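You operate a simulated robot arm through the tools that you are given. There is no shell and no other tool.

The job below is to be done with a simulated robot arm. You get a single attempt, and the scene is never put back.

JOB
Pulse the yellow ring until it leads the carrier by its clip figure, then fit it.
Fine: it lies on THREE, the teal ring shares the pulses on SIX and ends on the seven-dot seat; lift by the clips, up to 80 C, hands off the pulsing plate.
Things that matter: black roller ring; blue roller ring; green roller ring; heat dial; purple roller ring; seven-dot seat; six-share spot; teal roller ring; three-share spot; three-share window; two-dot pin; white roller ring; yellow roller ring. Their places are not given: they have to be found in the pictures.

Only the result counts: the job must be done as asked and must still hold three seconds after the hand-in. Knocking over, shifting, dropping, spilling or breaking anything else fails it.

ROBOT AND FRAMES
A 7-joint arm with a two-finger parallel gripper, fixed in place. Base frame: the origin is on the floor under the middle of its stand, x ahead of it, y to its left, z up; the work surface is at about z = 85. Units: cm, rad, N and s.
It reaches about 147.9 cm from its shoulder. Its first joint turns from -2.897 to 2.897 rad. Payload 4.4 kg.
The tool frame sits at the grasp point between the pads (the TCP): z along the fingers, y along the line on which they close. The tips reach 2.3 cm beyond it. Largest opening 9.4 cm; finger width 3.8, thickness 1; the body of the gripper, 5.4 by 9.6 cm, starts 3.9 cm behind the TCP.
Orientation is told as [roll, pitch, yaw] about the base's x, y, z axes, in that order, counted from this pose: with the fingers straight down and closing along the base's y, the tool's x points along the base's -x, its y along +y and its z along -z.

CONTROLS
- The arm moves only by the tool send_rows. Its argument "rows" is a list of rows, each a list of 7 numbers: the shift along the base's x, y, z in mm, then the turn, a rotation vector about the base's x, y, z in rad, then the opening, from 0 (shut) to 1 (fully open). In form: [[x, y, z, rx, ry, rz, fingers], ...]. A call has 1 to 20 rows; each row shifts and turns the commanded pose from where the row before left it. Each row takes 0.2 s and may step no farther than 5 cm and 0.15 rad from the row before; otherwise, or with a gripper value out of range, the whole call is refused. A pose out of reach is approached as far as the arm can. The call stops where the force on the tool passes 40 N (or 10 N more than at its start, if that is more) or the arm is blocked; 0.2 s more then pass. Each finger travels about 7.2 cm/s and halts on what it meets, pressing with about 22 N; the grip force reading is that of the motor and also rises with nothing between the fingers. The clock runs only during rows and for 0.2 s after the last one: add rows that do not move to give the fingers time. The reply holds the time, the measured pose of the TCP, the force on the tool along the base axes, the opening and the grip force, in the units named above and with some noise, with the torque about the TCP (base axes, N m) and any sound that the robot's microphone picked up, and new pictures: "show" is both (left out), scene, wrist or none.
- Cameras (640 x 400 px; columns grow to the right, rows downward): "scene" is fixed at [5.18, 50.05, 163.99]; the picture's right is [-0.04, -1.00, 0.00], its down [-0.70, 0.03, -0.72] and it looks along [0.71, -0.03, -0.70] (base axes); focal length 290 px, centre (320, 200). "wrist" rides on the gripper at [8.7, 1.6, -7.4] in the tool frame; the picture's right is [-0.18, 0.98, 0.00], its down [-0.58, -0.11, -0.81] and it looks along [-0.79, -0.15, 0.59] (tool axes); focal length 243 px, centre (320, 200).
- locate(camera, pixels): for up to 12 pixels [column, row] of the newest picture of that camera ("zoom" is the newest enlarged one), the place [x, y, z] in the base frame of the surface seen there, good to about 0.2 cm. It takes no simulated time.
- zoom(camera, box): a new picture of the part [left, top, right, bottom] of that camera's present view, enlarged. It takes no simulated time.
- close_job(): hands the job in; it is judged then, once.

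Open the gripper and draw the arm clear of the work before you hand the job in, unless the task says otherwise.

The tools are called after "Call:" as a command line: name --pt "numbers of a row" for each row, then --argument value for the rest, lists and objects as JSON in quotes. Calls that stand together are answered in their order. send_rows: Moves the arm, as the interface text tells. Its arguments: {"type":"object","properties":{"rows":{"type":"array","items":{"type":"array","items":{"type":"number"}}},"show":{"type":"string","enum":["both","scene","wrist","none"]}},"required":["rows"]} The other tools are called the same way: locate (camera, pixels) gives the place of the surface under pixels of a picture; zoom (camera, box) takes an enlarged picture of a part of a camera's view; close_job () hands the job in.

At the start:

```text
time: 0.0
tool_pos: [73.55, 25.98, 122.25]
ee_rot: [0.001, 0.0, 0.0]
wrist_force: [-0.6, 0.7, 0.0]
moment: [0.02, 0.07, -0.01]
gripper_width: 9.44
gripper_force: 0.0
```

scene: 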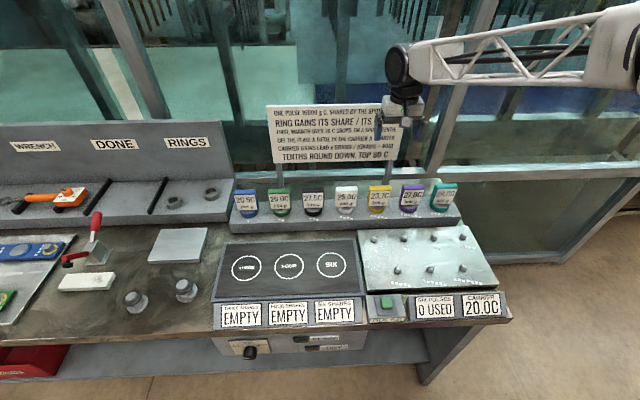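
wrist: 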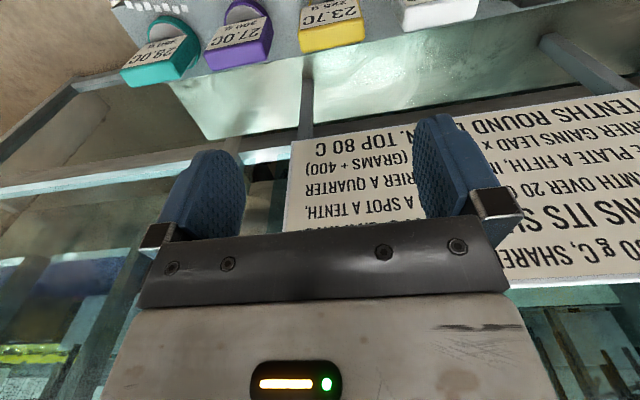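

The scene shows a sign at about (335,135), a row of rings at (245-440,200), a heat plate with THREE/FOUR/SIX spots and displays. I zoom to read the sign, the ring clips, the plate and the seat plate.

Call:
zoom --camera "scene" --box '[264, 100, 410, 170]'

Call:
zoom --camera "scene" --box '[225, 175, 345, 225]'

Call:
zoom --camera "scene" --box '[345, 175, 465, 225]'

Call:
zoom --camera "scene" --box '[205, 230, 365, 365]'

Call:
zoom --camera "scene" --box '[355, 215, 515, 325]'

```text
4.38 times, centred on (337, 135) of scene
```

zoom: 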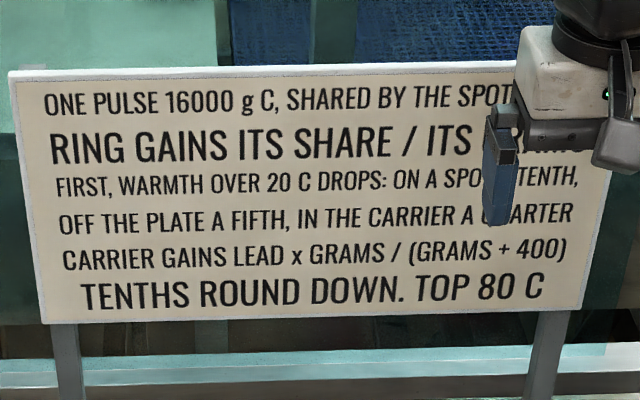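

```text
5.33 times, centred on (285, 200) of scene
```

zoom: 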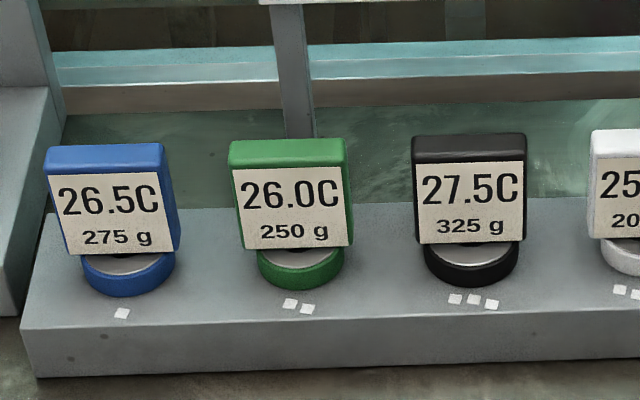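

```text
5.33 times, centred on (405, 200) of scene
```

zoom: 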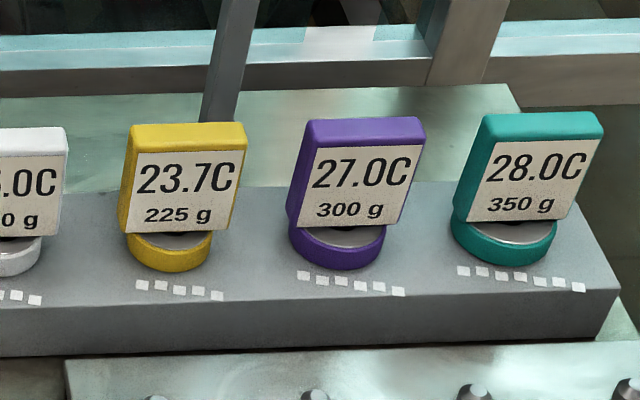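

```text
2.96 times, centred on (285, 298) of scene
```

zoom: 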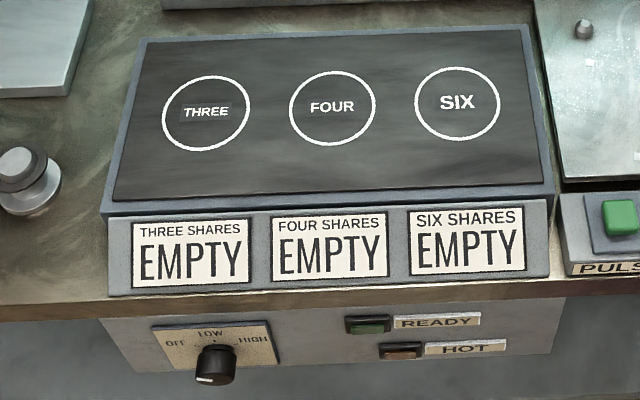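

```text
3.64 times, centred on (435, 270) of scene
```

zoom: 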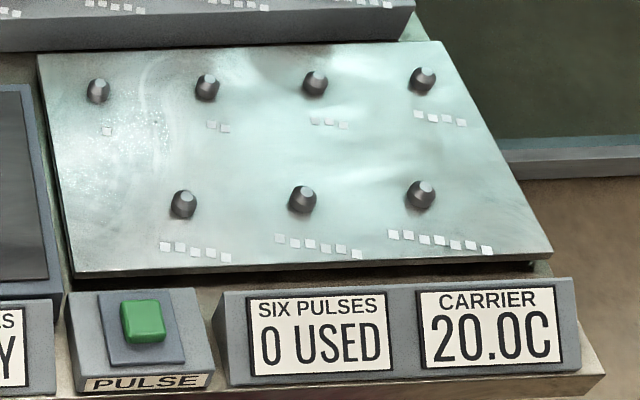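

The sign says one pulse is 16000 g C shared by spot shares, and yellow's clip reads 23.7C / 225 g. I look closer at the part of the sign hidden by the gripper, the dial, the carrier pins and the left side for more marks.

Call:
zoom --camera "scene" --box '[0, 110, 240, 230]'

Call:
zoom --camera "scene" --box '[0, 220, 220, 350]'

Call:
zoom --camera "scene" --box '[225, 330, 365, 370]'

Call:
zoom --camera "scene" --box '[375, 222, 475, 292]'

Call:
zoom --camera "wrist" --box '[280, 90, 640, 290]'

Call:
zoom --camera "wrist" --box '[100, 0, 480, 100]'

```text
2.67 times, centred on (120, 170) of scene
```

zoom: 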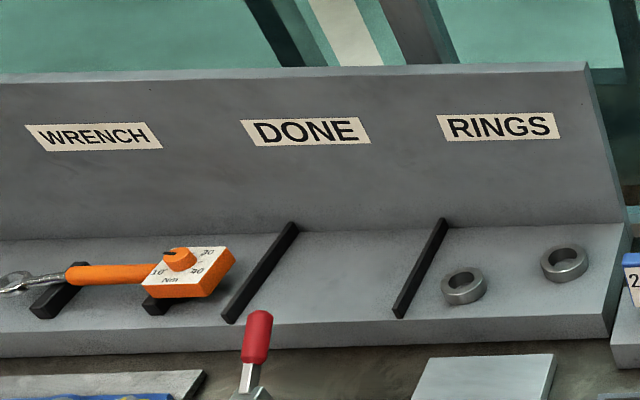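

```text
2.91 times, centred on (110, 285) of scene
```

zoom: 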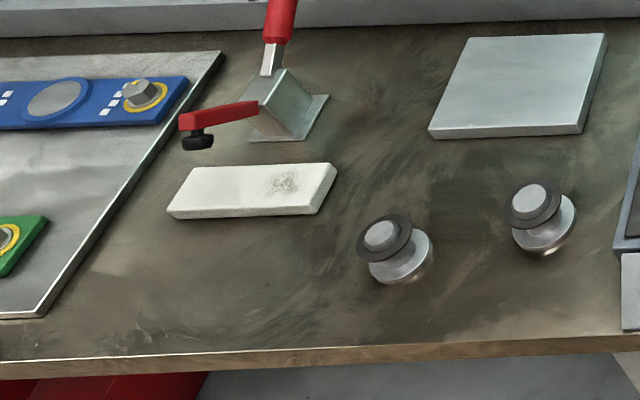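

```text
4.57 times, centred on (295, 350) of scene
```

zoom: 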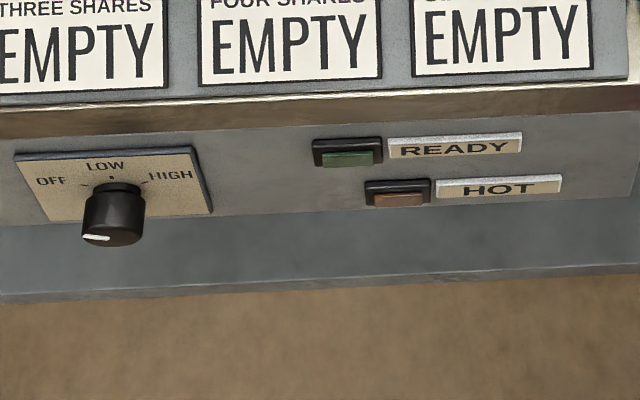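

```text
5.71 times, centred on (425, 257) of scene
```

zoom: 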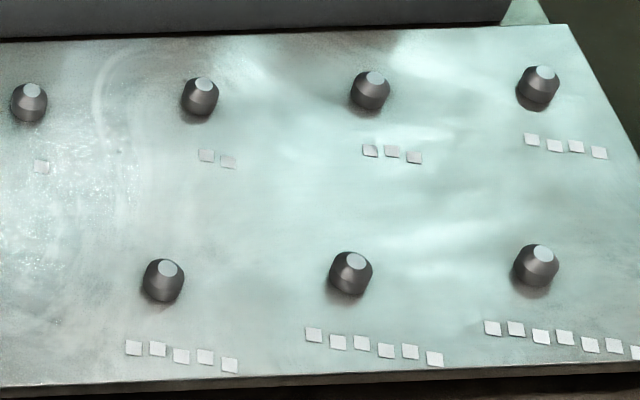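

```text
1.78 times, centred on (460, 190) of wrist
```

zoom: 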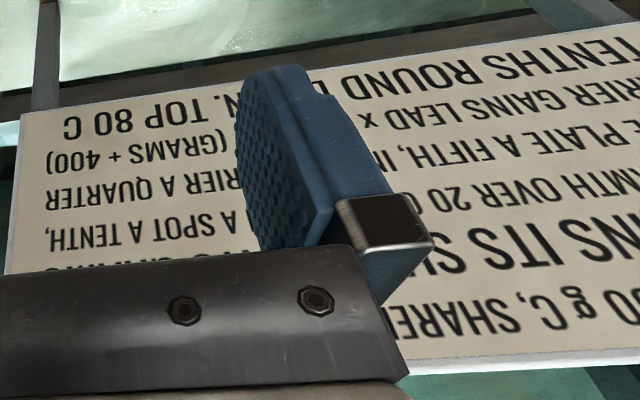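

```text
1.68 times, centred on (290, 50) of wrist
```

zoom: 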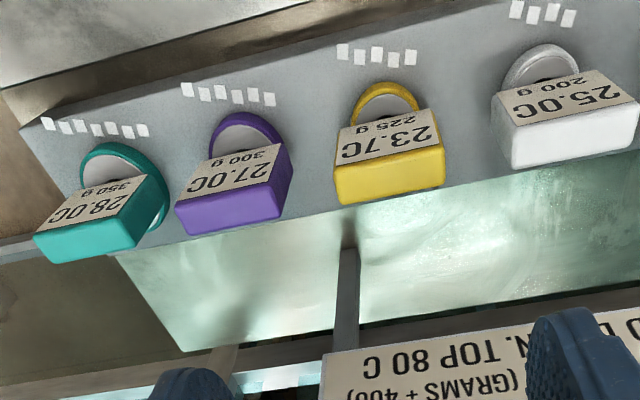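

The dial pointer seems to lie to the left (OFF). I locate the key features: rings, spots, pins, pulse button, dial.

Call:
locate --camera "scene" --pixels '[[380, 186], [379, 196], [378, 222], [442, 183], [441, 198], [438, 220], [245, 267], [289, 265], [331, 264], [386, 303], [250, 352], [252, 348]]'

Call:
locate --camera "scene" --pixels '[[380, 239], [409, 238], [439, 237], [469, 236], [404, 270], [436, 269], [469, 268], [410, 245], [240, 318], [384, 300], [245, 345], [340, 135]]'

Call:
locate --camera "scene" --pixels '[[215, 300], [357, 296], [225, 244], [355, 241], [440, 213], [378, 217], [344, 192], [345, 187], [409, 188], [409, 197], [435, 209], [450, 224]]'

```text
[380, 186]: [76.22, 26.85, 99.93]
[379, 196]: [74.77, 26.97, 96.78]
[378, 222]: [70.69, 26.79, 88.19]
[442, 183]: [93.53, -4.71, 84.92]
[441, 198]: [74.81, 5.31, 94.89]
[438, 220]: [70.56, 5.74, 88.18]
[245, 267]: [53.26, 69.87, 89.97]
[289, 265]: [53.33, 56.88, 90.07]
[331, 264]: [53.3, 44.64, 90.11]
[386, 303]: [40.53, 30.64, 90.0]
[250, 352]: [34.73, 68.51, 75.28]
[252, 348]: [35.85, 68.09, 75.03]
```

```text
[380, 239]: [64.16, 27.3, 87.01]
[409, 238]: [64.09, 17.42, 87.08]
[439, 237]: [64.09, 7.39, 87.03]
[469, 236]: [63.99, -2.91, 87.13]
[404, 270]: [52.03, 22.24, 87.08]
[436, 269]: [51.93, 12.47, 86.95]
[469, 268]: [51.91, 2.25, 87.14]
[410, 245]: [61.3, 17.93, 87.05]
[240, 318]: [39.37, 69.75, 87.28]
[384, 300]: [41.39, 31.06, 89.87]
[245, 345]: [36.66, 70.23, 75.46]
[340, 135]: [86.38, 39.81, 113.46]
```

```text
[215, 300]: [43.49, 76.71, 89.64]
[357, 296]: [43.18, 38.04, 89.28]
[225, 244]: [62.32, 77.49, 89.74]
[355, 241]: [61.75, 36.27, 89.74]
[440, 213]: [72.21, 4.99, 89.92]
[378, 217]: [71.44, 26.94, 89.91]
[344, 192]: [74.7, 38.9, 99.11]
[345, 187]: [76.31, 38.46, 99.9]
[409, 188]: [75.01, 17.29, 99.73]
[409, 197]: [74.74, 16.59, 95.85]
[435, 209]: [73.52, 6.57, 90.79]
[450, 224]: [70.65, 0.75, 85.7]
```

I zoom tightly on the dial, the displays, the pulse button and each ring clip.

Call:
zoom --camera "scene" --box '[228, 336, 276, 366]'

Call:
zoom --camera "scene" --box '[360, 180, 400, 225]'

Call:
zoom --camera "scene" --box '[365, 288, 410, 325]'

Call:
zoom --camera "scene" --box '[395, 225, 425, 250]'

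Call:
zoom --camera "wrist" --box '[280, 0, 380, 60]'

```text
13.33 times, centred on (252, 351) of scene
```

zoom: 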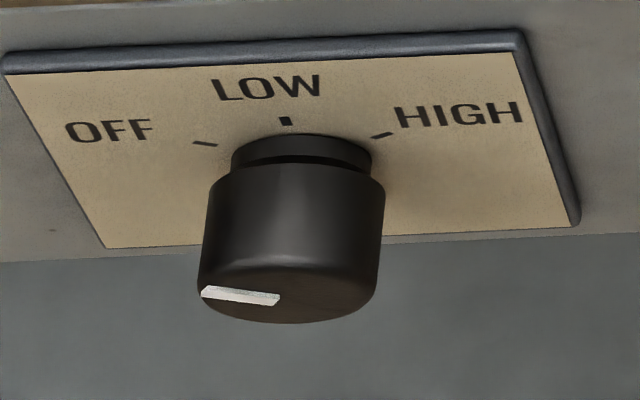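

```text
8.89 times, centred on (380, 202) of scene
```

zoom: 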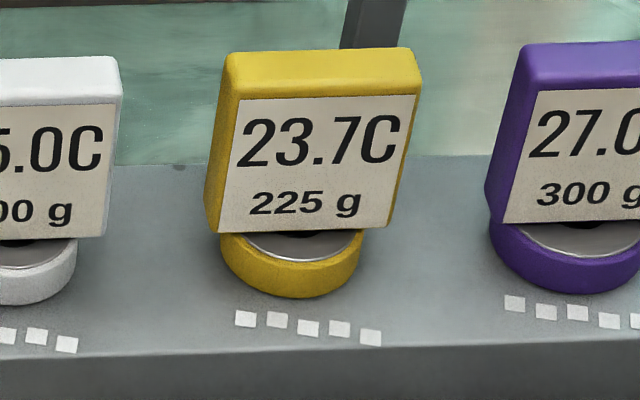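

```text
10.81 times, centred on (388, 306) of scene
```

zoom: 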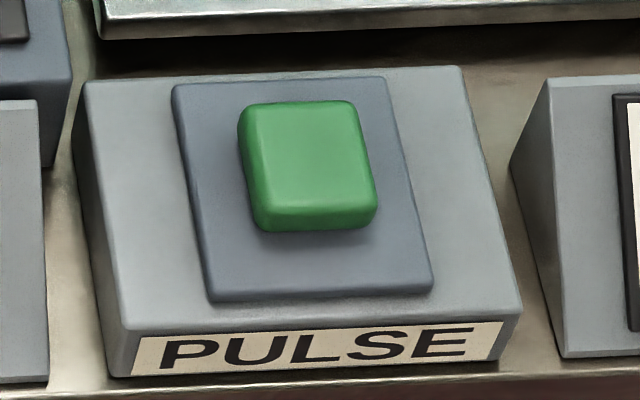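

```text
16.00 times, centred on (410, 238) of scene
```

zoom: 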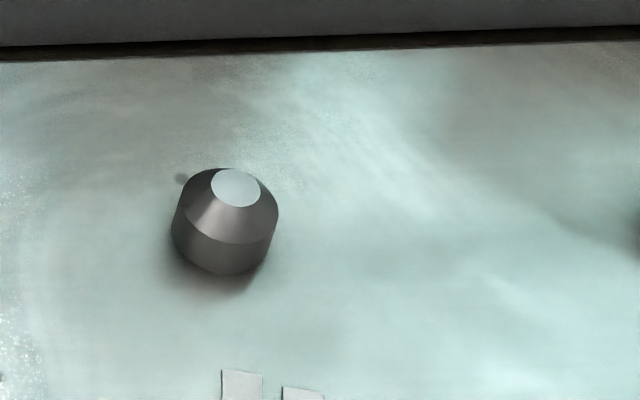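

```text
6.40 times, centred on (330, 30) of wrist
```

zoom: 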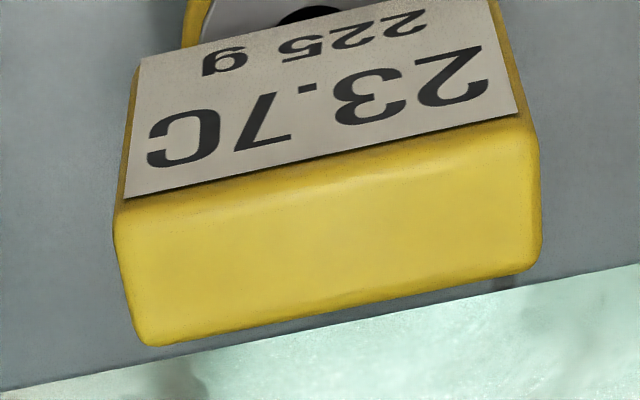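

The dial pointer points to OFF and all readouts are idle. I measure the yellow and teal clips and the rings' edges.

Call:
zoom --camera "scene" --box '[360, 180, 400, 225]'

Call:
locate --camera "zoom" --pixels '[[235, 58], [412, 56], [232, 90], [415, 90], [320, 75], [225, 220], [390, 225], [225, 245], [362, 245], [290, 285], [290, 292], [290, 250]]'

Call:
zoom --camera "scene" --box '[425, 175, 465, 220]'

Call:
locate --camera "zoom" --pixels '[[250, 50], [450, 50], [230, 80], [440, 80], [330, 65], [180, 200], [350, 215], [300, 280]]'

```text
8.89 times, centred on (380, 202) of scene
```

zoom: 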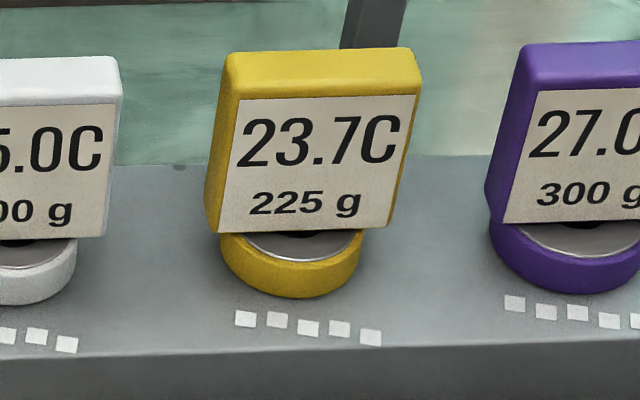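

```text
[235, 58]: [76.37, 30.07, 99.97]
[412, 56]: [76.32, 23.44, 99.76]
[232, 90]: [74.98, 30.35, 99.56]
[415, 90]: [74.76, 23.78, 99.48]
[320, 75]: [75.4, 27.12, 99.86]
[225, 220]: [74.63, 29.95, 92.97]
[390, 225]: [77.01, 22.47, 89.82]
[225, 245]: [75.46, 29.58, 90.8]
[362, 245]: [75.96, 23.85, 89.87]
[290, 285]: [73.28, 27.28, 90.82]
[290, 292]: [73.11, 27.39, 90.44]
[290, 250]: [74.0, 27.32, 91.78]
```

```text
8.89 times, centred on (445, 198) of scene
```

zoom: 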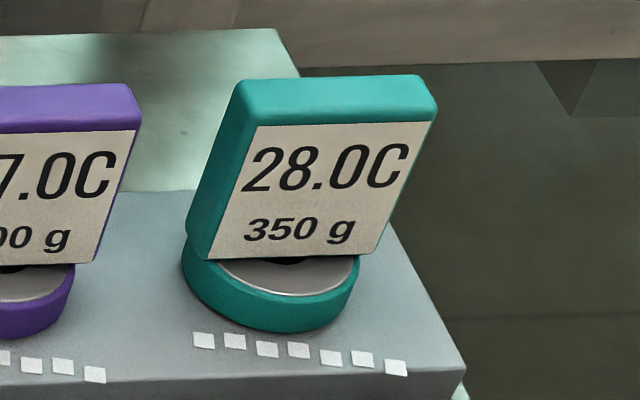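

```text
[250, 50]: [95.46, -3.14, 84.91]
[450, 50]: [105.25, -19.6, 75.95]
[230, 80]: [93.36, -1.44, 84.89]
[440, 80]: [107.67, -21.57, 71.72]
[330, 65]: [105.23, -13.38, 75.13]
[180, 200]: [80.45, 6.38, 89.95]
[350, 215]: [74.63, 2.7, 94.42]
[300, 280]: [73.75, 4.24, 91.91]
```

Yellow's clip spans y≈23.5–30.3, x≈74.7–77, top z≈100; ring front edge at x≈73.1. I move the gripper to above the yellow clip at z≈112, watching clearance to the sign (x≈86).

Call:
send_rows --pt "11 5 -30 0 0 0 1" --pt "11 4 -30 0 0 0 1" --pt "0 0 -35 0 0 0 1" --pt "0 0 0 0 0 0 1"

```text
time: 1.0
tool_pos: [75.68, 26.84, 112.65]
ee_rot: [0.0, 0.0, -0.001]
wrist_force: [-0.6, 0.2, -0.7]
moment: [0.02, -0.01, 0.0]
gripper_width: 9.4
gripper_force: 0.0
```

scene: 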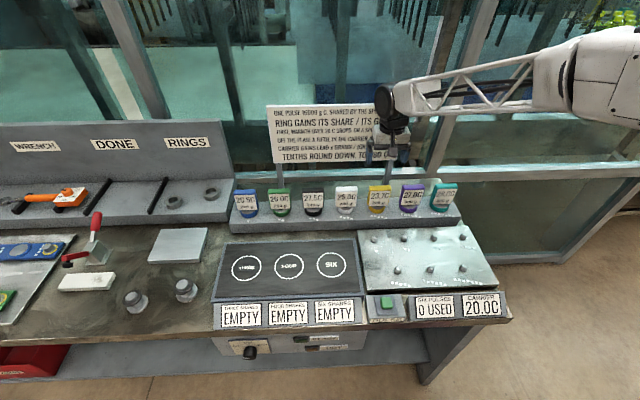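
wrist: 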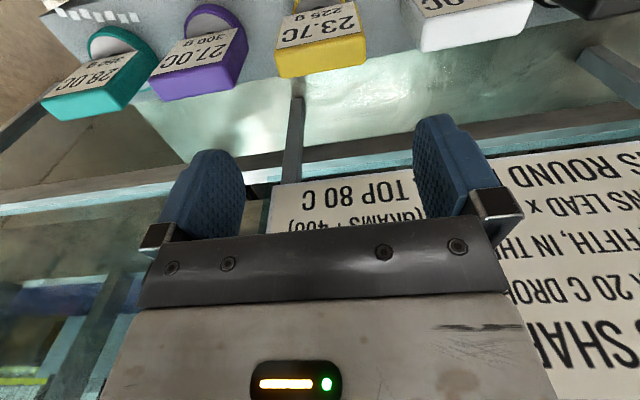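

The gripper is above the yellow clip (scene (378,195)). I lower to z≈103.5 and check alignment.

Call:
send_rows --pt "1 1 -45 0 0 0 1" --pt "0 0 -45 0 0 0 1" --pt "0 0 0 0 0 0 1"

Call:
zoom --camera "scene" --box '[340, 150, 420, 220]'

Call:
zoom --camera "scene" --box '[264, 100, 410, 170]'

```text
time: 1.8
tool_pos: [75.81, 26.92, 103.6]
ee_rot: [-0.002, -0.001, 0.0]
wrist_force: [-0.5, 0.7, 0.2]
moment: [-0.01, 0.03, -0.05]
gripper_width: 9.42
gripper_force: 0.1
```

scene: 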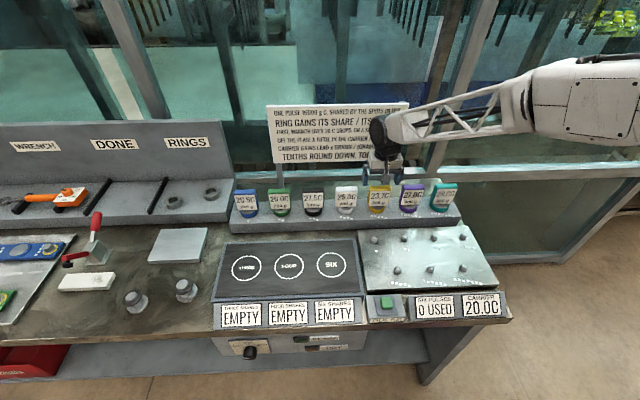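
wrist: 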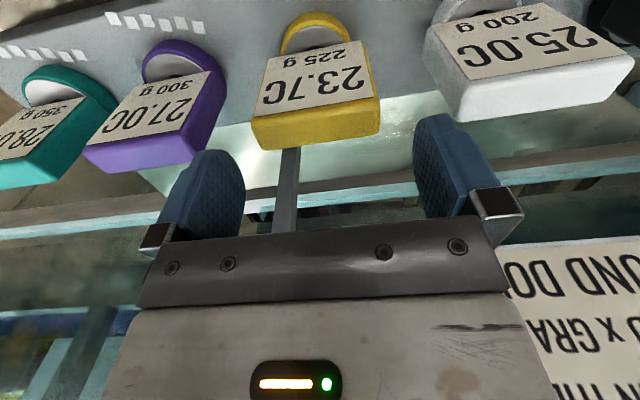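

```text
5.71 times, centred on (380, 185) of scene
```

zoom: 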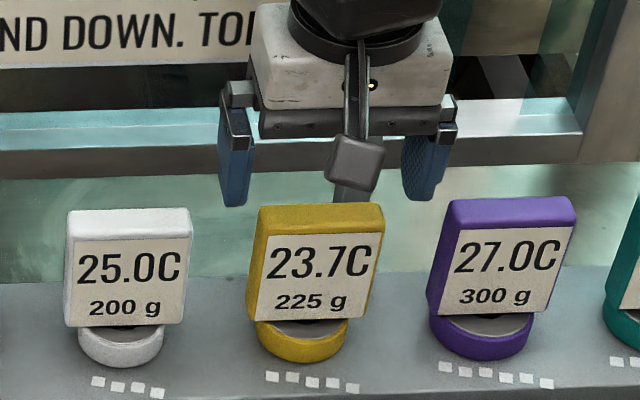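

```text
4.38 times, centred on (337, 135) of scene
```

zoom: 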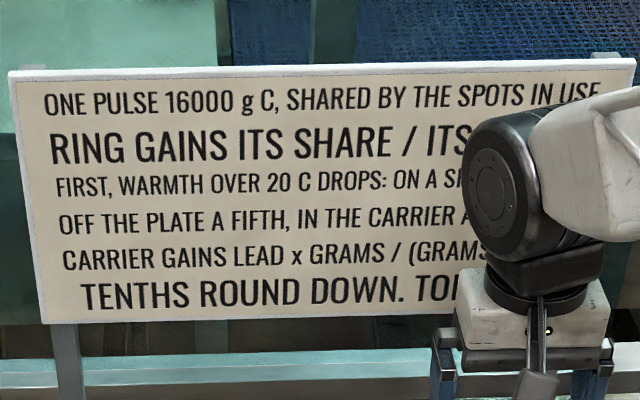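

The sign now reads "SHARED BY THE SPOTS IN USE", so 3+6 gives yellow 16000·3/9/225 = 23.7. The fingers straddle the yellow clip; I lower to z≈97.

Call:
send_rows --pt "0 0 -20 0 0 0 1" --pt "0 0 -15 0 0 0 1" --pt "0 0 -15 0 0 0 1" --pt "0 0 -14 0 0 0 1" --pt "0 0 0 0 0 0 1"

Call:
zoom --camera "scene" --box '[340, 150, 420, 220]'

```text
time: 3.0
tool_pos: [76.02, 26.92, 97.36]
ee_rot: [0.0, 0.0, 0.0]
wrist_force: [0.2, 0.5, -0.3]
moment: [0.0, 0.01, 0.01]
gripper_width: 9.39
gripper_force: 0.1
```

scene: 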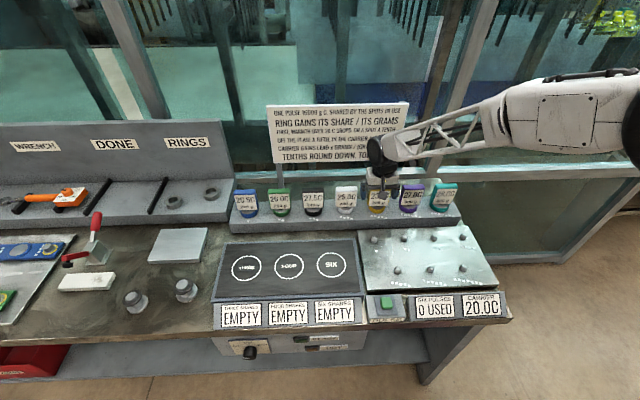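
wrist: 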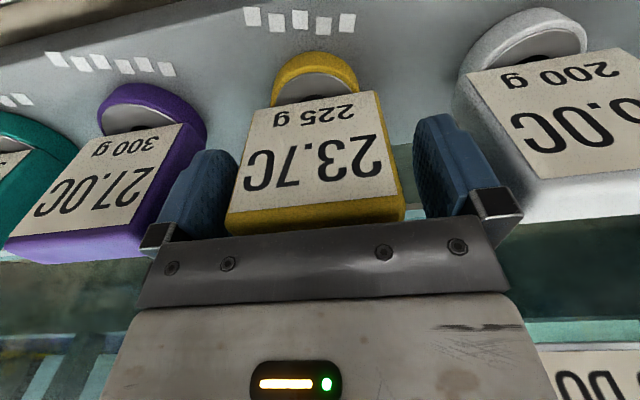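

```text
5.71 times, centred on (380, 185) of scene
```

zoom: 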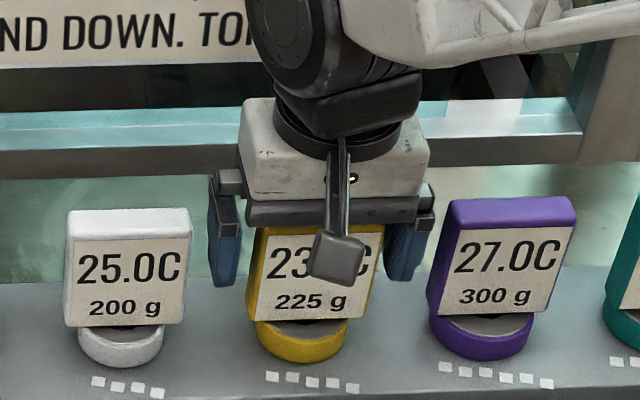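

The fingers straddle the yellow clip with gaps both sides. I close on it and wait.

Call:
send_rows --pt "0 0 0 0 0 0 0.5" --pt "0 0 0 0 0 0 0.3" --pt "0 0 0 0 0 0 0.3" --pt "0 0 0 0 0 0 0.3"

```text
time: 4.0
tool_pos: [75.83, 27.04, 97.26]
ee_rot: [-0.002, 0.0, 0.0]
wrist_force: [0.2, 0.3, 0.1]
moment: [0.07, -0.02, 0.0]
gripper_width: 7.19
gripper_force: 22.1
```

scene: 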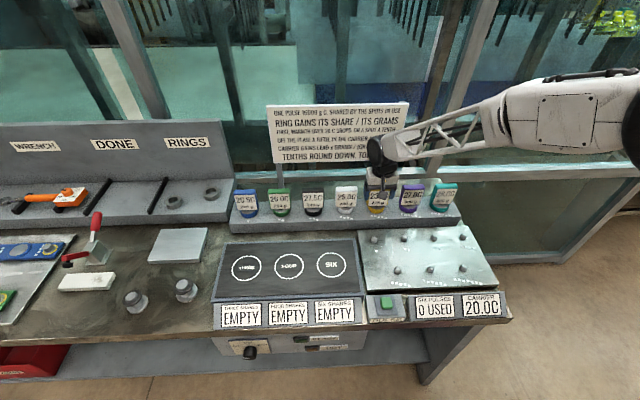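
wrist: 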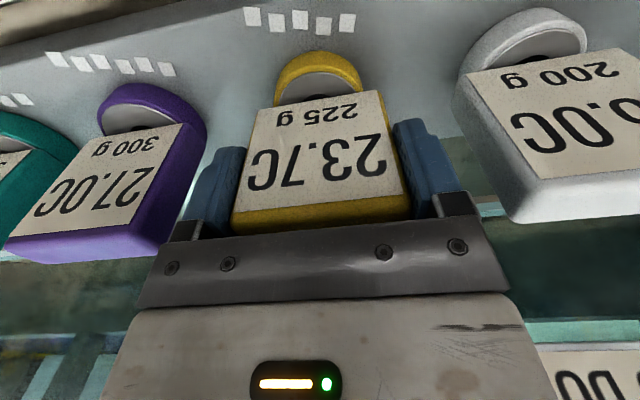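

The clip is held at 7.19 cm, 22 N. I lift straight up about 12 cm.

Call:
send_rows --pt "0 0 10 0 0 0 0.3" --pt "0 0 20 0 0 0 0.3" --pt "0 0 30 0 0 0 0.3" --pt "0 0 40 0 0 0 0.3" --pt "0 0 20 0 0 0 0.3" --pt "0 0 0 0 0 0 0.3"

Call:
zoom --camera "scene" --box '[330, 120, 440, 220]'

```text
time: 5.4
tool_pos: [75.79, 26.9, 109.2]
ee_rot: [0.001, 0.001, 0.0]
wrist_force: [0.0, -0.4, -2.1]
moment: [0.01, -0.01, -0.01]
gripper_width: 7.22
gripper_force: 21.3
```

scene: 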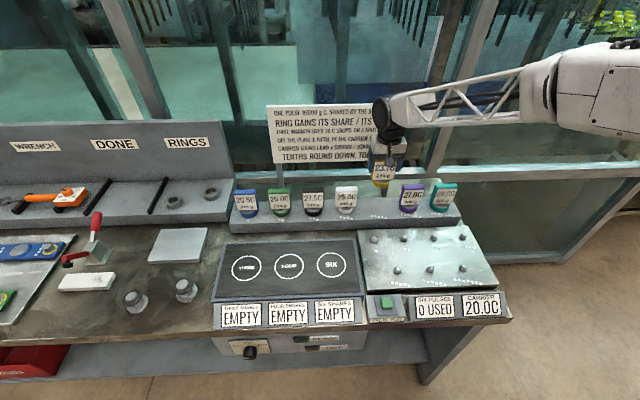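
wrist: 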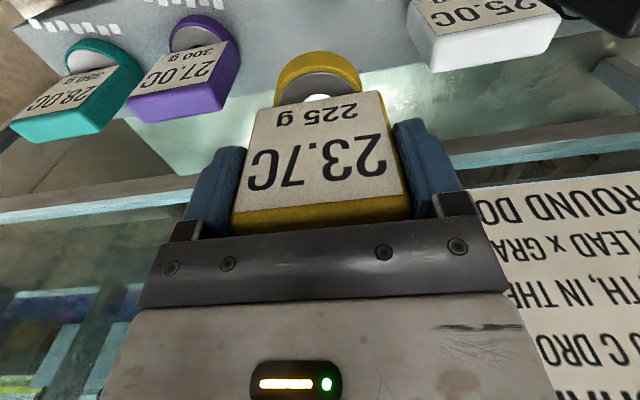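

```text
4.00 times, centred on (385, 170) of scene
```

zoom: 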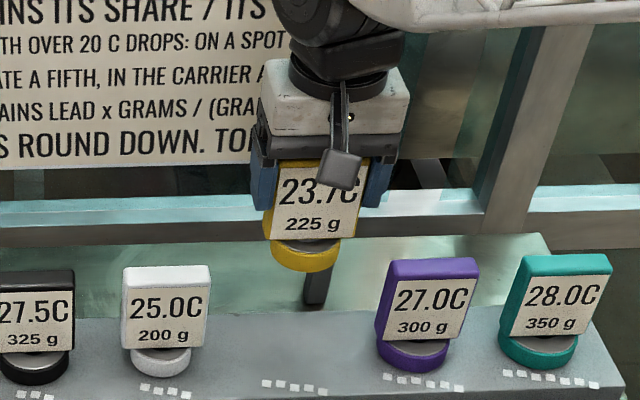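

The yellow ring hangs cleanly. I measure the ring relative to the TCP from close-ups in both cameras.

Call:
zoom --camera "wrist" --box '[240, 30, 400, 130]'

Call:
locate --camera "zoom" --pixels '[[320, 88], [320, 110], [140, 280], [145, 200], [478, 160], [470, 230], [320, 190], [320, 260], [210, 250], [440, 250], [180, 160], [450, 140]]'

Call:
zoom --camera "scene" --box '[360, 155, 408, 192]'

Call:
locate --camera "zoom" --pixels '[[300, 350], [300, 330], [230, 320], [370, 310], [300, 310]]'

```text
4.00 times, centred on (320, 80) of wrist
```

zoom: 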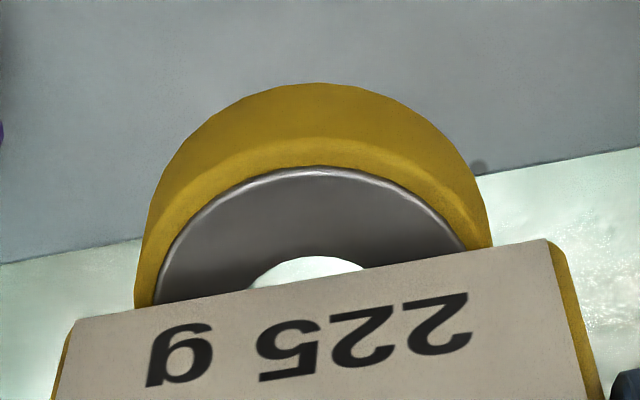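

```text
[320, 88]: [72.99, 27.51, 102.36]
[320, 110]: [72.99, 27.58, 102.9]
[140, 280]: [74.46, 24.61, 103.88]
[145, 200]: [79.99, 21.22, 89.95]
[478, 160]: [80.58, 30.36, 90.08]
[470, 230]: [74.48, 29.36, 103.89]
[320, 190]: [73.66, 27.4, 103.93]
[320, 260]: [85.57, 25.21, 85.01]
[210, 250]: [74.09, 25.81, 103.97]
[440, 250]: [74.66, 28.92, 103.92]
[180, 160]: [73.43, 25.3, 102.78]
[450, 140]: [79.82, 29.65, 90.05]
```

```text
10.81 times, centred on (384, 174) of scene
```

zoom: 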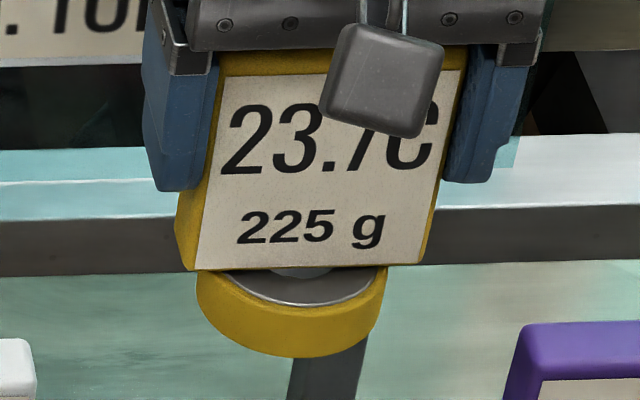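

```text
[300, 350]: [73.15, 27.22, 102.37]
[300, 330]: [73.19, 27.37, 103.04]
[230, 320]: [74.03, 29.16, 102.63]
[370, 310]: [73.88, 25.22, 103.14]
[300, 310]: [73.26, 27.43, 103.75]
```

Ring centre is ≈ TCP + (0.1, 0.1), its bottom ≈ 7.3 cm under the TCP. Now I measure the THREE and SIX circles and the two-dot pin precisely.

Call:
zoom --camera "scene" --box '[215, 240, 355, 300]'

Call:
locate --camera "zoom" --pixels '[[143, 56], [143, 177], [70, 118], [213, 112], [533, 51], [533, 171], [462, 112], [602, 105], [338, 54], [338, 174], [268, 115], [406, 108]]'

Call:
zoom --camera "scene" --box '[395, 225, 425, 250]'

Call:
locate --camera "zoom" --pixels '[[236, 188], [236, 172], [236, 204], [213, 188], [258, 188], [228, 240], [225, 270], [178, 225], [272, 220], [225, 285], [320, 200], [140, 220]]'

Call:
locate --camera "wrist" --pixels '[[315, 92], [316, 90], [314, 74], [330, 74], [305, 98], [325, 94]]'

```text
4.57 times, centred on (285, 270) of scene
```

zoom: 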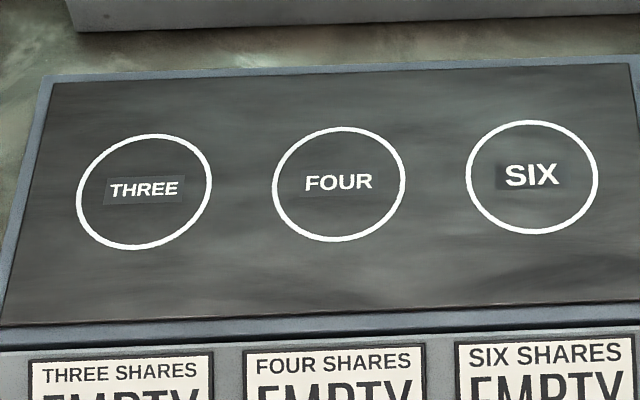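

```text
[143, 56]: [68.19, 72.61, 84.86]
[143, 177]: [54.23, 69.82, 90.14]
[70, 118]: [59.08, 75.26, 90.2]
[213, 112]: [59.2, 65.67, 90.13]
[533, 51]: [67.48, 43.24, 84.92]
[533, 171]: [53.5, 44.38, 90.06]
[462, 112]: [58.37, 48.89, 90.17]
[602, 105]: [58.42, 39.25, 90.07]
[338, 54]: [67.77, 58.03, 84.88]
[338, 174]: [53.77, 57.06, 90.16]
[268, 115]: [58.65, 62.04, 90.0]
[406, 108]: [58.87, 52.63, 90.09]
```

```text
16.00 times, centred on (410, 238) of scene
```

zoom: 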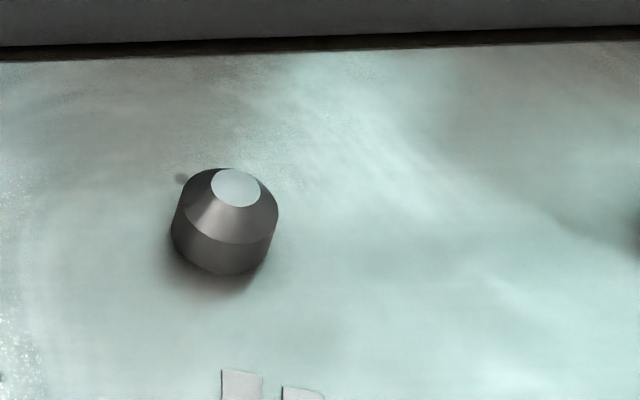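

```text
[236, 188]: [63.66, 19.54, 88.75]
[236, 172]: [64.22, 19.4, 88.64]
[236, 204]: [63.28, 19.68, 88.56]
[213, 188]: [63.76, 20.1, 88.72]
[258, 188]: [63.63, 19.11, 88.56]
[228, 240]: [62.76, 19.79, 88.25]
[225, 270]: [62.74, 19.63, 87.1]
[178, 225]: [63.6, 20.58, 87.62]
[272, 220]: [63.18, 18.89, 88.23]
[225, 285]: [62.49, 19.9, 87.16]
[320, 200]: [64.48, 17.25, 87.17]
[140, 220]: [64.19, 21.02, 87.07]
```

```text
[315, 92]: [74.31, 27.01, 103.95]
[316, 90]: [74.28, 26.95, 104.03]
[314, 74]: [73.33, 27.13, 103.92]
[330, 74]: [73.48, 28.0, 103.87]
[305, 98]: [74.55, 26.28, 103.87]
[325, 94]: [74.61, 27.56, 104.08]
```

The two-dot pin's centre is about (63.75, 19.6), carrier top z≈87.1. I re-measure the circle edges of THREE and SIX.

Call:
zoom --camera "scene" --box '[215, 240, 355, 300]'

Call:
locate --camera "zoom" --pixels '[[147, 136], [140, 248], [78, 196], [211, 183], [144, 191], [535, 122], [529, 232], [468, 179], [597, 174], [532, 177], [320, 330], [100, 320]]'

```text
4.57 times, centred on (285, 270) of scene
```

zoom: 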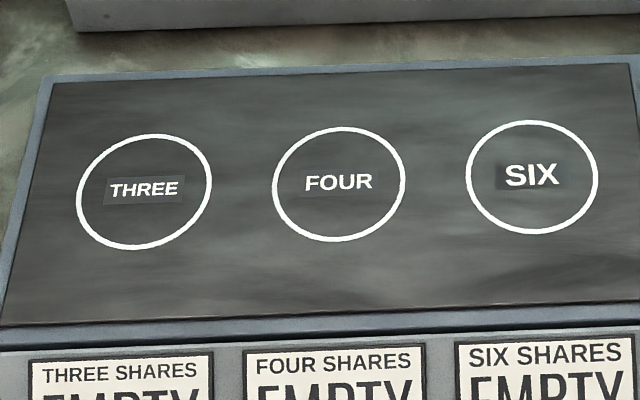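

```text
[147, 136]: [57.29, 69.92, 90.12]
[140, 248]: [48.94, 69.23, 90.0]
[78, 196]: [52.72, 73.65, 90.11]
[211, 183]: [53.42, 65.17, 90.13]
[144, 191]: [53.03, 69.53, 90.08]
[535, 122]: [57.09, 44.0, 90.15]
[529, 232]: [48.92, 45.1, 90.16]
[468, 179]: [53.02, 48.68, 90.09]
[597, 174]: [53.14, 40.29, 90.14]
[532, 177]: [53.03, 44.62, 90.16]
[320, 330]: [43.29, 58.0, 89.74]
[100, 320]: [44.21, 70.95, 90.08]
```

THREE's centre is (53.1, 69.5), SIX's (53.05, 44.5), plate top z≈90.1. I carry yellow up and over to above THREE.

Call:
send_rows --pt "0 0 40 0 0 0 0.3" --pt "-20 20 0 0 0 0 0.3" --pt "-20 40 0 0 0 0 0.3" --pt "-22 40 0 0 0 0 0.3" --pt "-22 40 0 0 0 0 0.3" --pt "-22 40 0 0 0 0 0.3" --pt "-22 40 0 0 0 0 0.3" --pt "-22 40 0 0 0 0 0.3" --pt "-22 40 0 0 0 0 0.3" --pt "-22 40 0 0 0 0 0.3" --pt "-20 40 0 0 0 0 0.3" --pt "-12 35 0 0 0 0 0.3" --pt "-2 10 0 0 0 0 0.3" --pt "0 0 0 0 0 0 0.3"

```text
time: 8.4
tool_pos: [52.9, 69.37, 113.28]
ee_rot: [0.0, -0.001, -0.001]
wrist_force: [-0.9, 0.5, -3.4]
moment: [-0.02, 0.0, -0.01]
gripper_width: 7.16
gripper_force: 21.9
```

scene: 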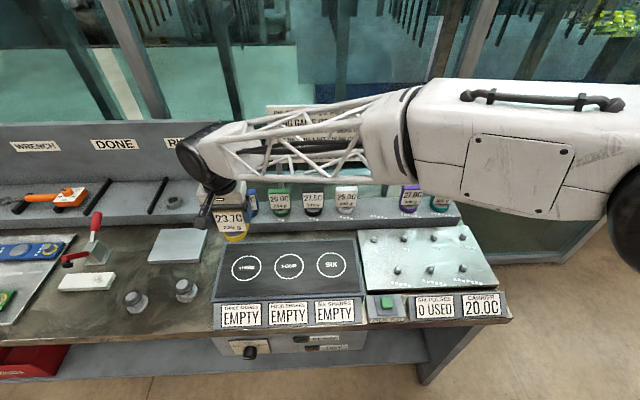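
wrist: 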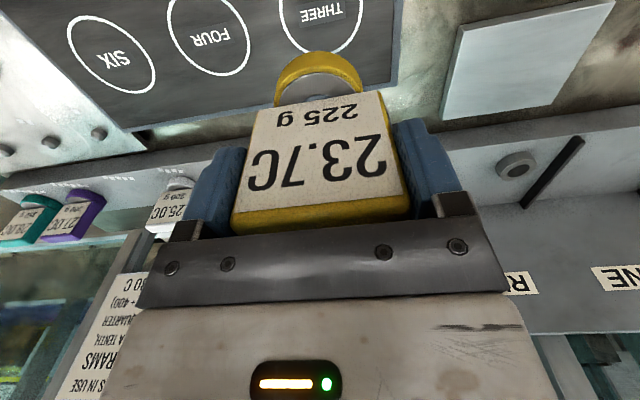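

Yellow is above THREE. I lower to z≈99 and then look.

Call:
send_rows --pt "1 1 -40 0 0 0 0.3" --pt "0 0 -40 0 0 0 0.3" --pt "0 0 -40 0 0 0 0.3" --pt "0 0 -20 0 0 0 0.3" --pt "0 0 0 0 0 0 0.3"

Call:
zoom --camera "scene" --box '[205, 200, 345, 290]'

```text
time: 9.6
tool_pos: [52.93, 69.65, 99.25]
ee_rot: [0.0, 0.0, 0.001]
wrist_force: [0.0, 0.1, -1.1]
moment: [-0.01, 0.01, 0.0]
gripper_width: 7.21
gripper_force: 21.9
```

scene: 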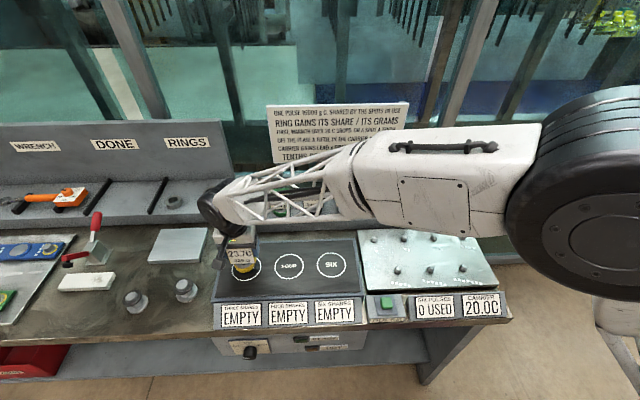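
wrist: 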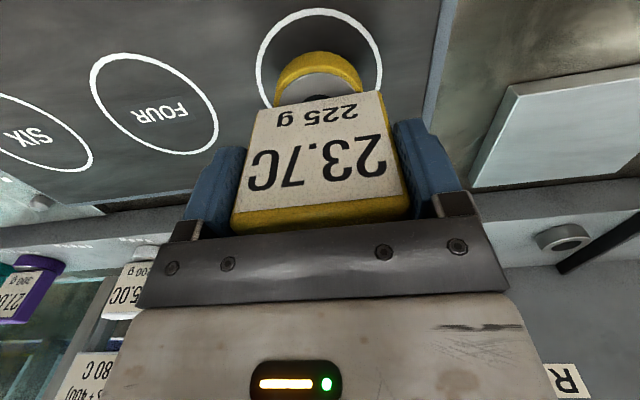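

```text
4.44 times, centred on (275, 245) of scene
```

zoom: 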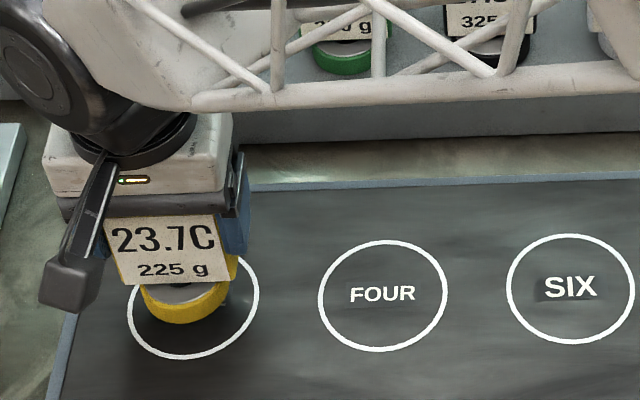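

I check how high the forearm truss is over the rack rings before lowering the last 2 cm.

Call:
locate --camera "zoom" --pixels '[[300, 95], [500, 82], [620, 70], [220, 100], [185, 315], [175, 300], [160, 260]]'

```text
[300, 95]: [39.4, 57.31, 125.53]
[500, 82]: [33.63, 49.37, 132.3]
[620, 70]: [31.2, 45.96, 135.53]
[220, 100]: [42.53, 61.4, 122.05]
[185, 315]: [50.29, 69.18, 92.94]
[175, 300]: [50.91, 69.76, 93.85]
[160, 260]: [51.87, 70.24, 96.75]
```

The forearm is high (z>120), so safe. I lower to near contact in small steps.

Call:
send_rows --pt "1 -1 -10 0 0 0 0.3" --pt "0 0 -5 0 0 0 0.3" --pt "0 0 -2 0 0 0 0.3" --pt "0 0 0 0 0 0 0.3" --show "none"

```text
time: 10.6
tool_pos: [53.24, 69.49, 97.59]
ee_rot: [0.0, 0.0, -0.001]
wrist_force: [-0.1, -0.1, -2.2]
moment: [-0.02, -0.01, 0.02]
gripper_width: 7.17
gripper_force: 21.9
```

The weight (≈2.2 N) still hangs on the tool, so no contact yet. I lower one millimetre at a time.

Call:
send_rows --pt "0 0 -1 0 0 0 0.3" --pt "0 0 0 0 0 0 0.3" --show "none"

Call:
send_rows --pt "0 0 -1 0 0 0 0.3" --pt "0 0 0 0 0 0 0.3" --show "scene"

Call:
zoom --camera "scene" --box '[215, 230, 285, 280]'

```text
time: 11.2
tool_pos: [53.11, 69.5, 97.5]
ee_rot: [-0.001, 0.0, 0.0]
wrist_force: [0.4, -0.5, -2.3]
moment: [-0.01, -0.01, -0.02]
gripper_width: 7.21
gripper_force: 21.5
```

```text
time: 11.8
tool_pos: [53.24, 69.38, 97.44]
ee_rot: [0.002, -0.003, 0.001]
wrist_force: [1.2, -1.5, 7.4]
moment: [-0.21, 0.05, 0.04]
gripper_width: 7.19
gripper_force: 22.3
```

scene: 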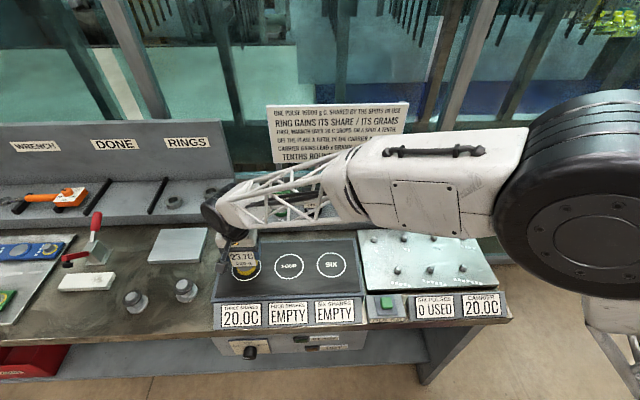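

```text
8.00 times, centred on (250, 255) of scene
```

zoom: 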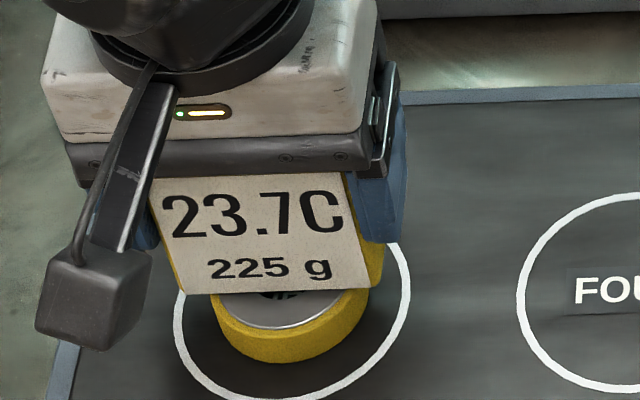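

Contact (Fz +7 N) and the THREE window reads 20.0C. I ease up 0.5 mm, open and rise straight up.

Call:
send_rows --pt "0 0 0.5 0 0 0 0.3" --pt "0 0 0 0 0 0 0.85" --pt "0 0 0 0 0 0 1" --pt "0 0 0 0 0 0 1" --pt "0 0 20 0 0 0 1" --pt "0 0 40 0 0 0 1" --pt "0 0 40 0 0 0 1" --pt "0 0 40 0 0 0 1" --pt "0 0 0 0 0 0 1"

Call:
zoom --camera "scene" --box '[205, 230, 365, 330]'

```text
time: 13.8
tool_pos: [53.32, 69.5, 111.5]
ee_rot: [0.0, 0.0, 0.002]
wrist_force: [-0.6, -0.1, -0.2]
moment: [-0.01, -0.01, -0.01]
gripper_width: 9.4
gripper_force: 0.0
```

scene: 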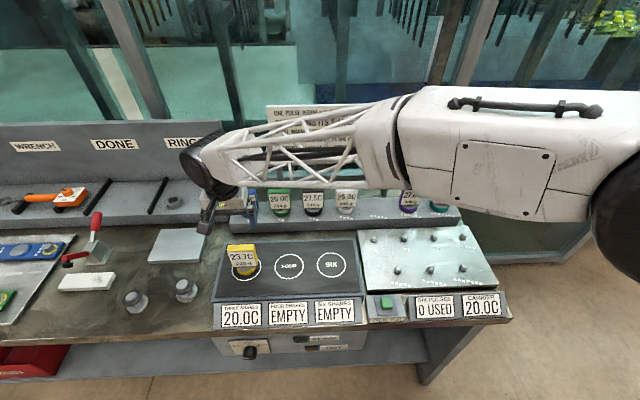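
wrist: 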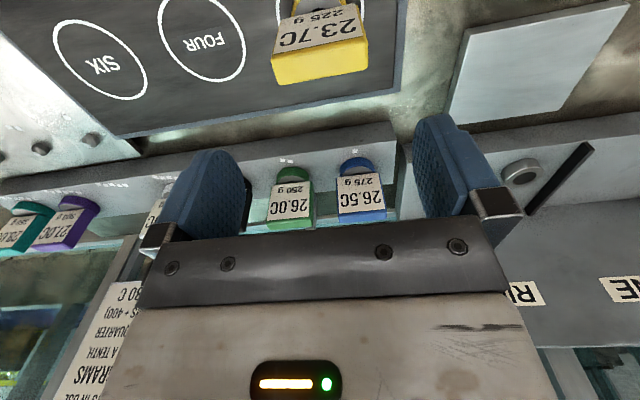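

```text
4.00 times, centred on (285, 280) of scene
```

zoom: 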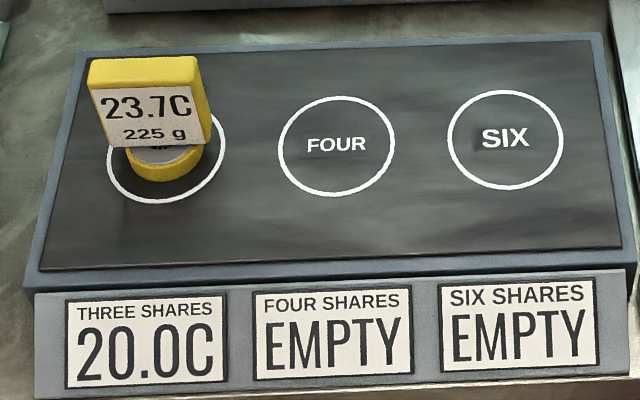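

Yellow stands on THREE (20.0C). I move the open gripper toward teal, stopping in front of it so the camera can see it.

Call:
send_rows --pt "10 -40 10 0 0 0 1" --pt "10 -45 0 0 0 0 1" --pt "10 -45 0 0 0 0 1" --pt "10 -45 0 0 0 0 1" --pt "10 -45 0 0 0 0 1" --pt "10 -45 0 0 0 0 1" --pt "10 -45 0 0 0 0 1" --pt "10 -45 0 0 0 0 1" --pt "10 -45 0 0 0 0 1" --pt "10 -45 0 0 0 0 1" --pt "10 -45 0 0 0 0 1" --pt "10 -45 0 0 0 0 1" --pt "0 -40 0 0 0 0 1" --pt "0 -40 0 0 0 0 1" --pt "0 0 0 0 0 0 1"

Call:
zoom --camera "scene" --box '[415, 170, 475, 220]'

```text
time: 17.0
tool_pos: [65.4, 7.76, 112.38]
ee_rot: [-0.001, 0.0, 0.0]
wrist_force: [0.7, 0.2, 0.2]
moment: [-0.03, -0.01, 0.02]
gripper_width: 9.39
gripper_force: 0.1
```

scene: 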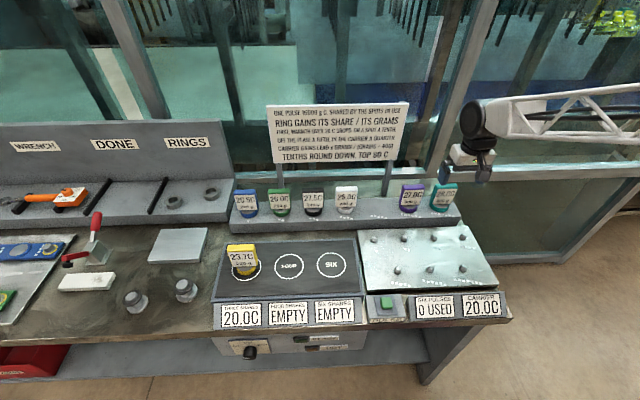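
wrist: 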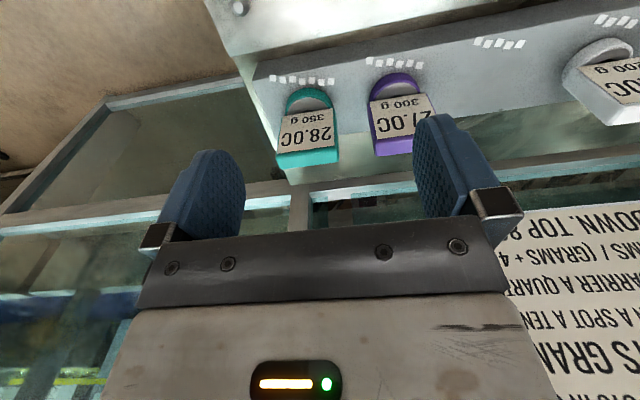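

```text
8.00 times, centred on (445, 195) of scene
```

zoom: 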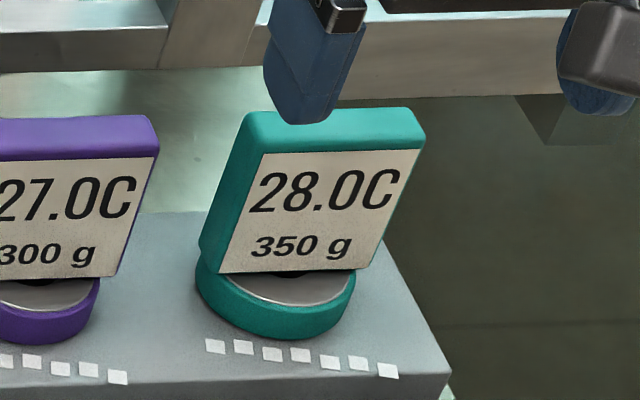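

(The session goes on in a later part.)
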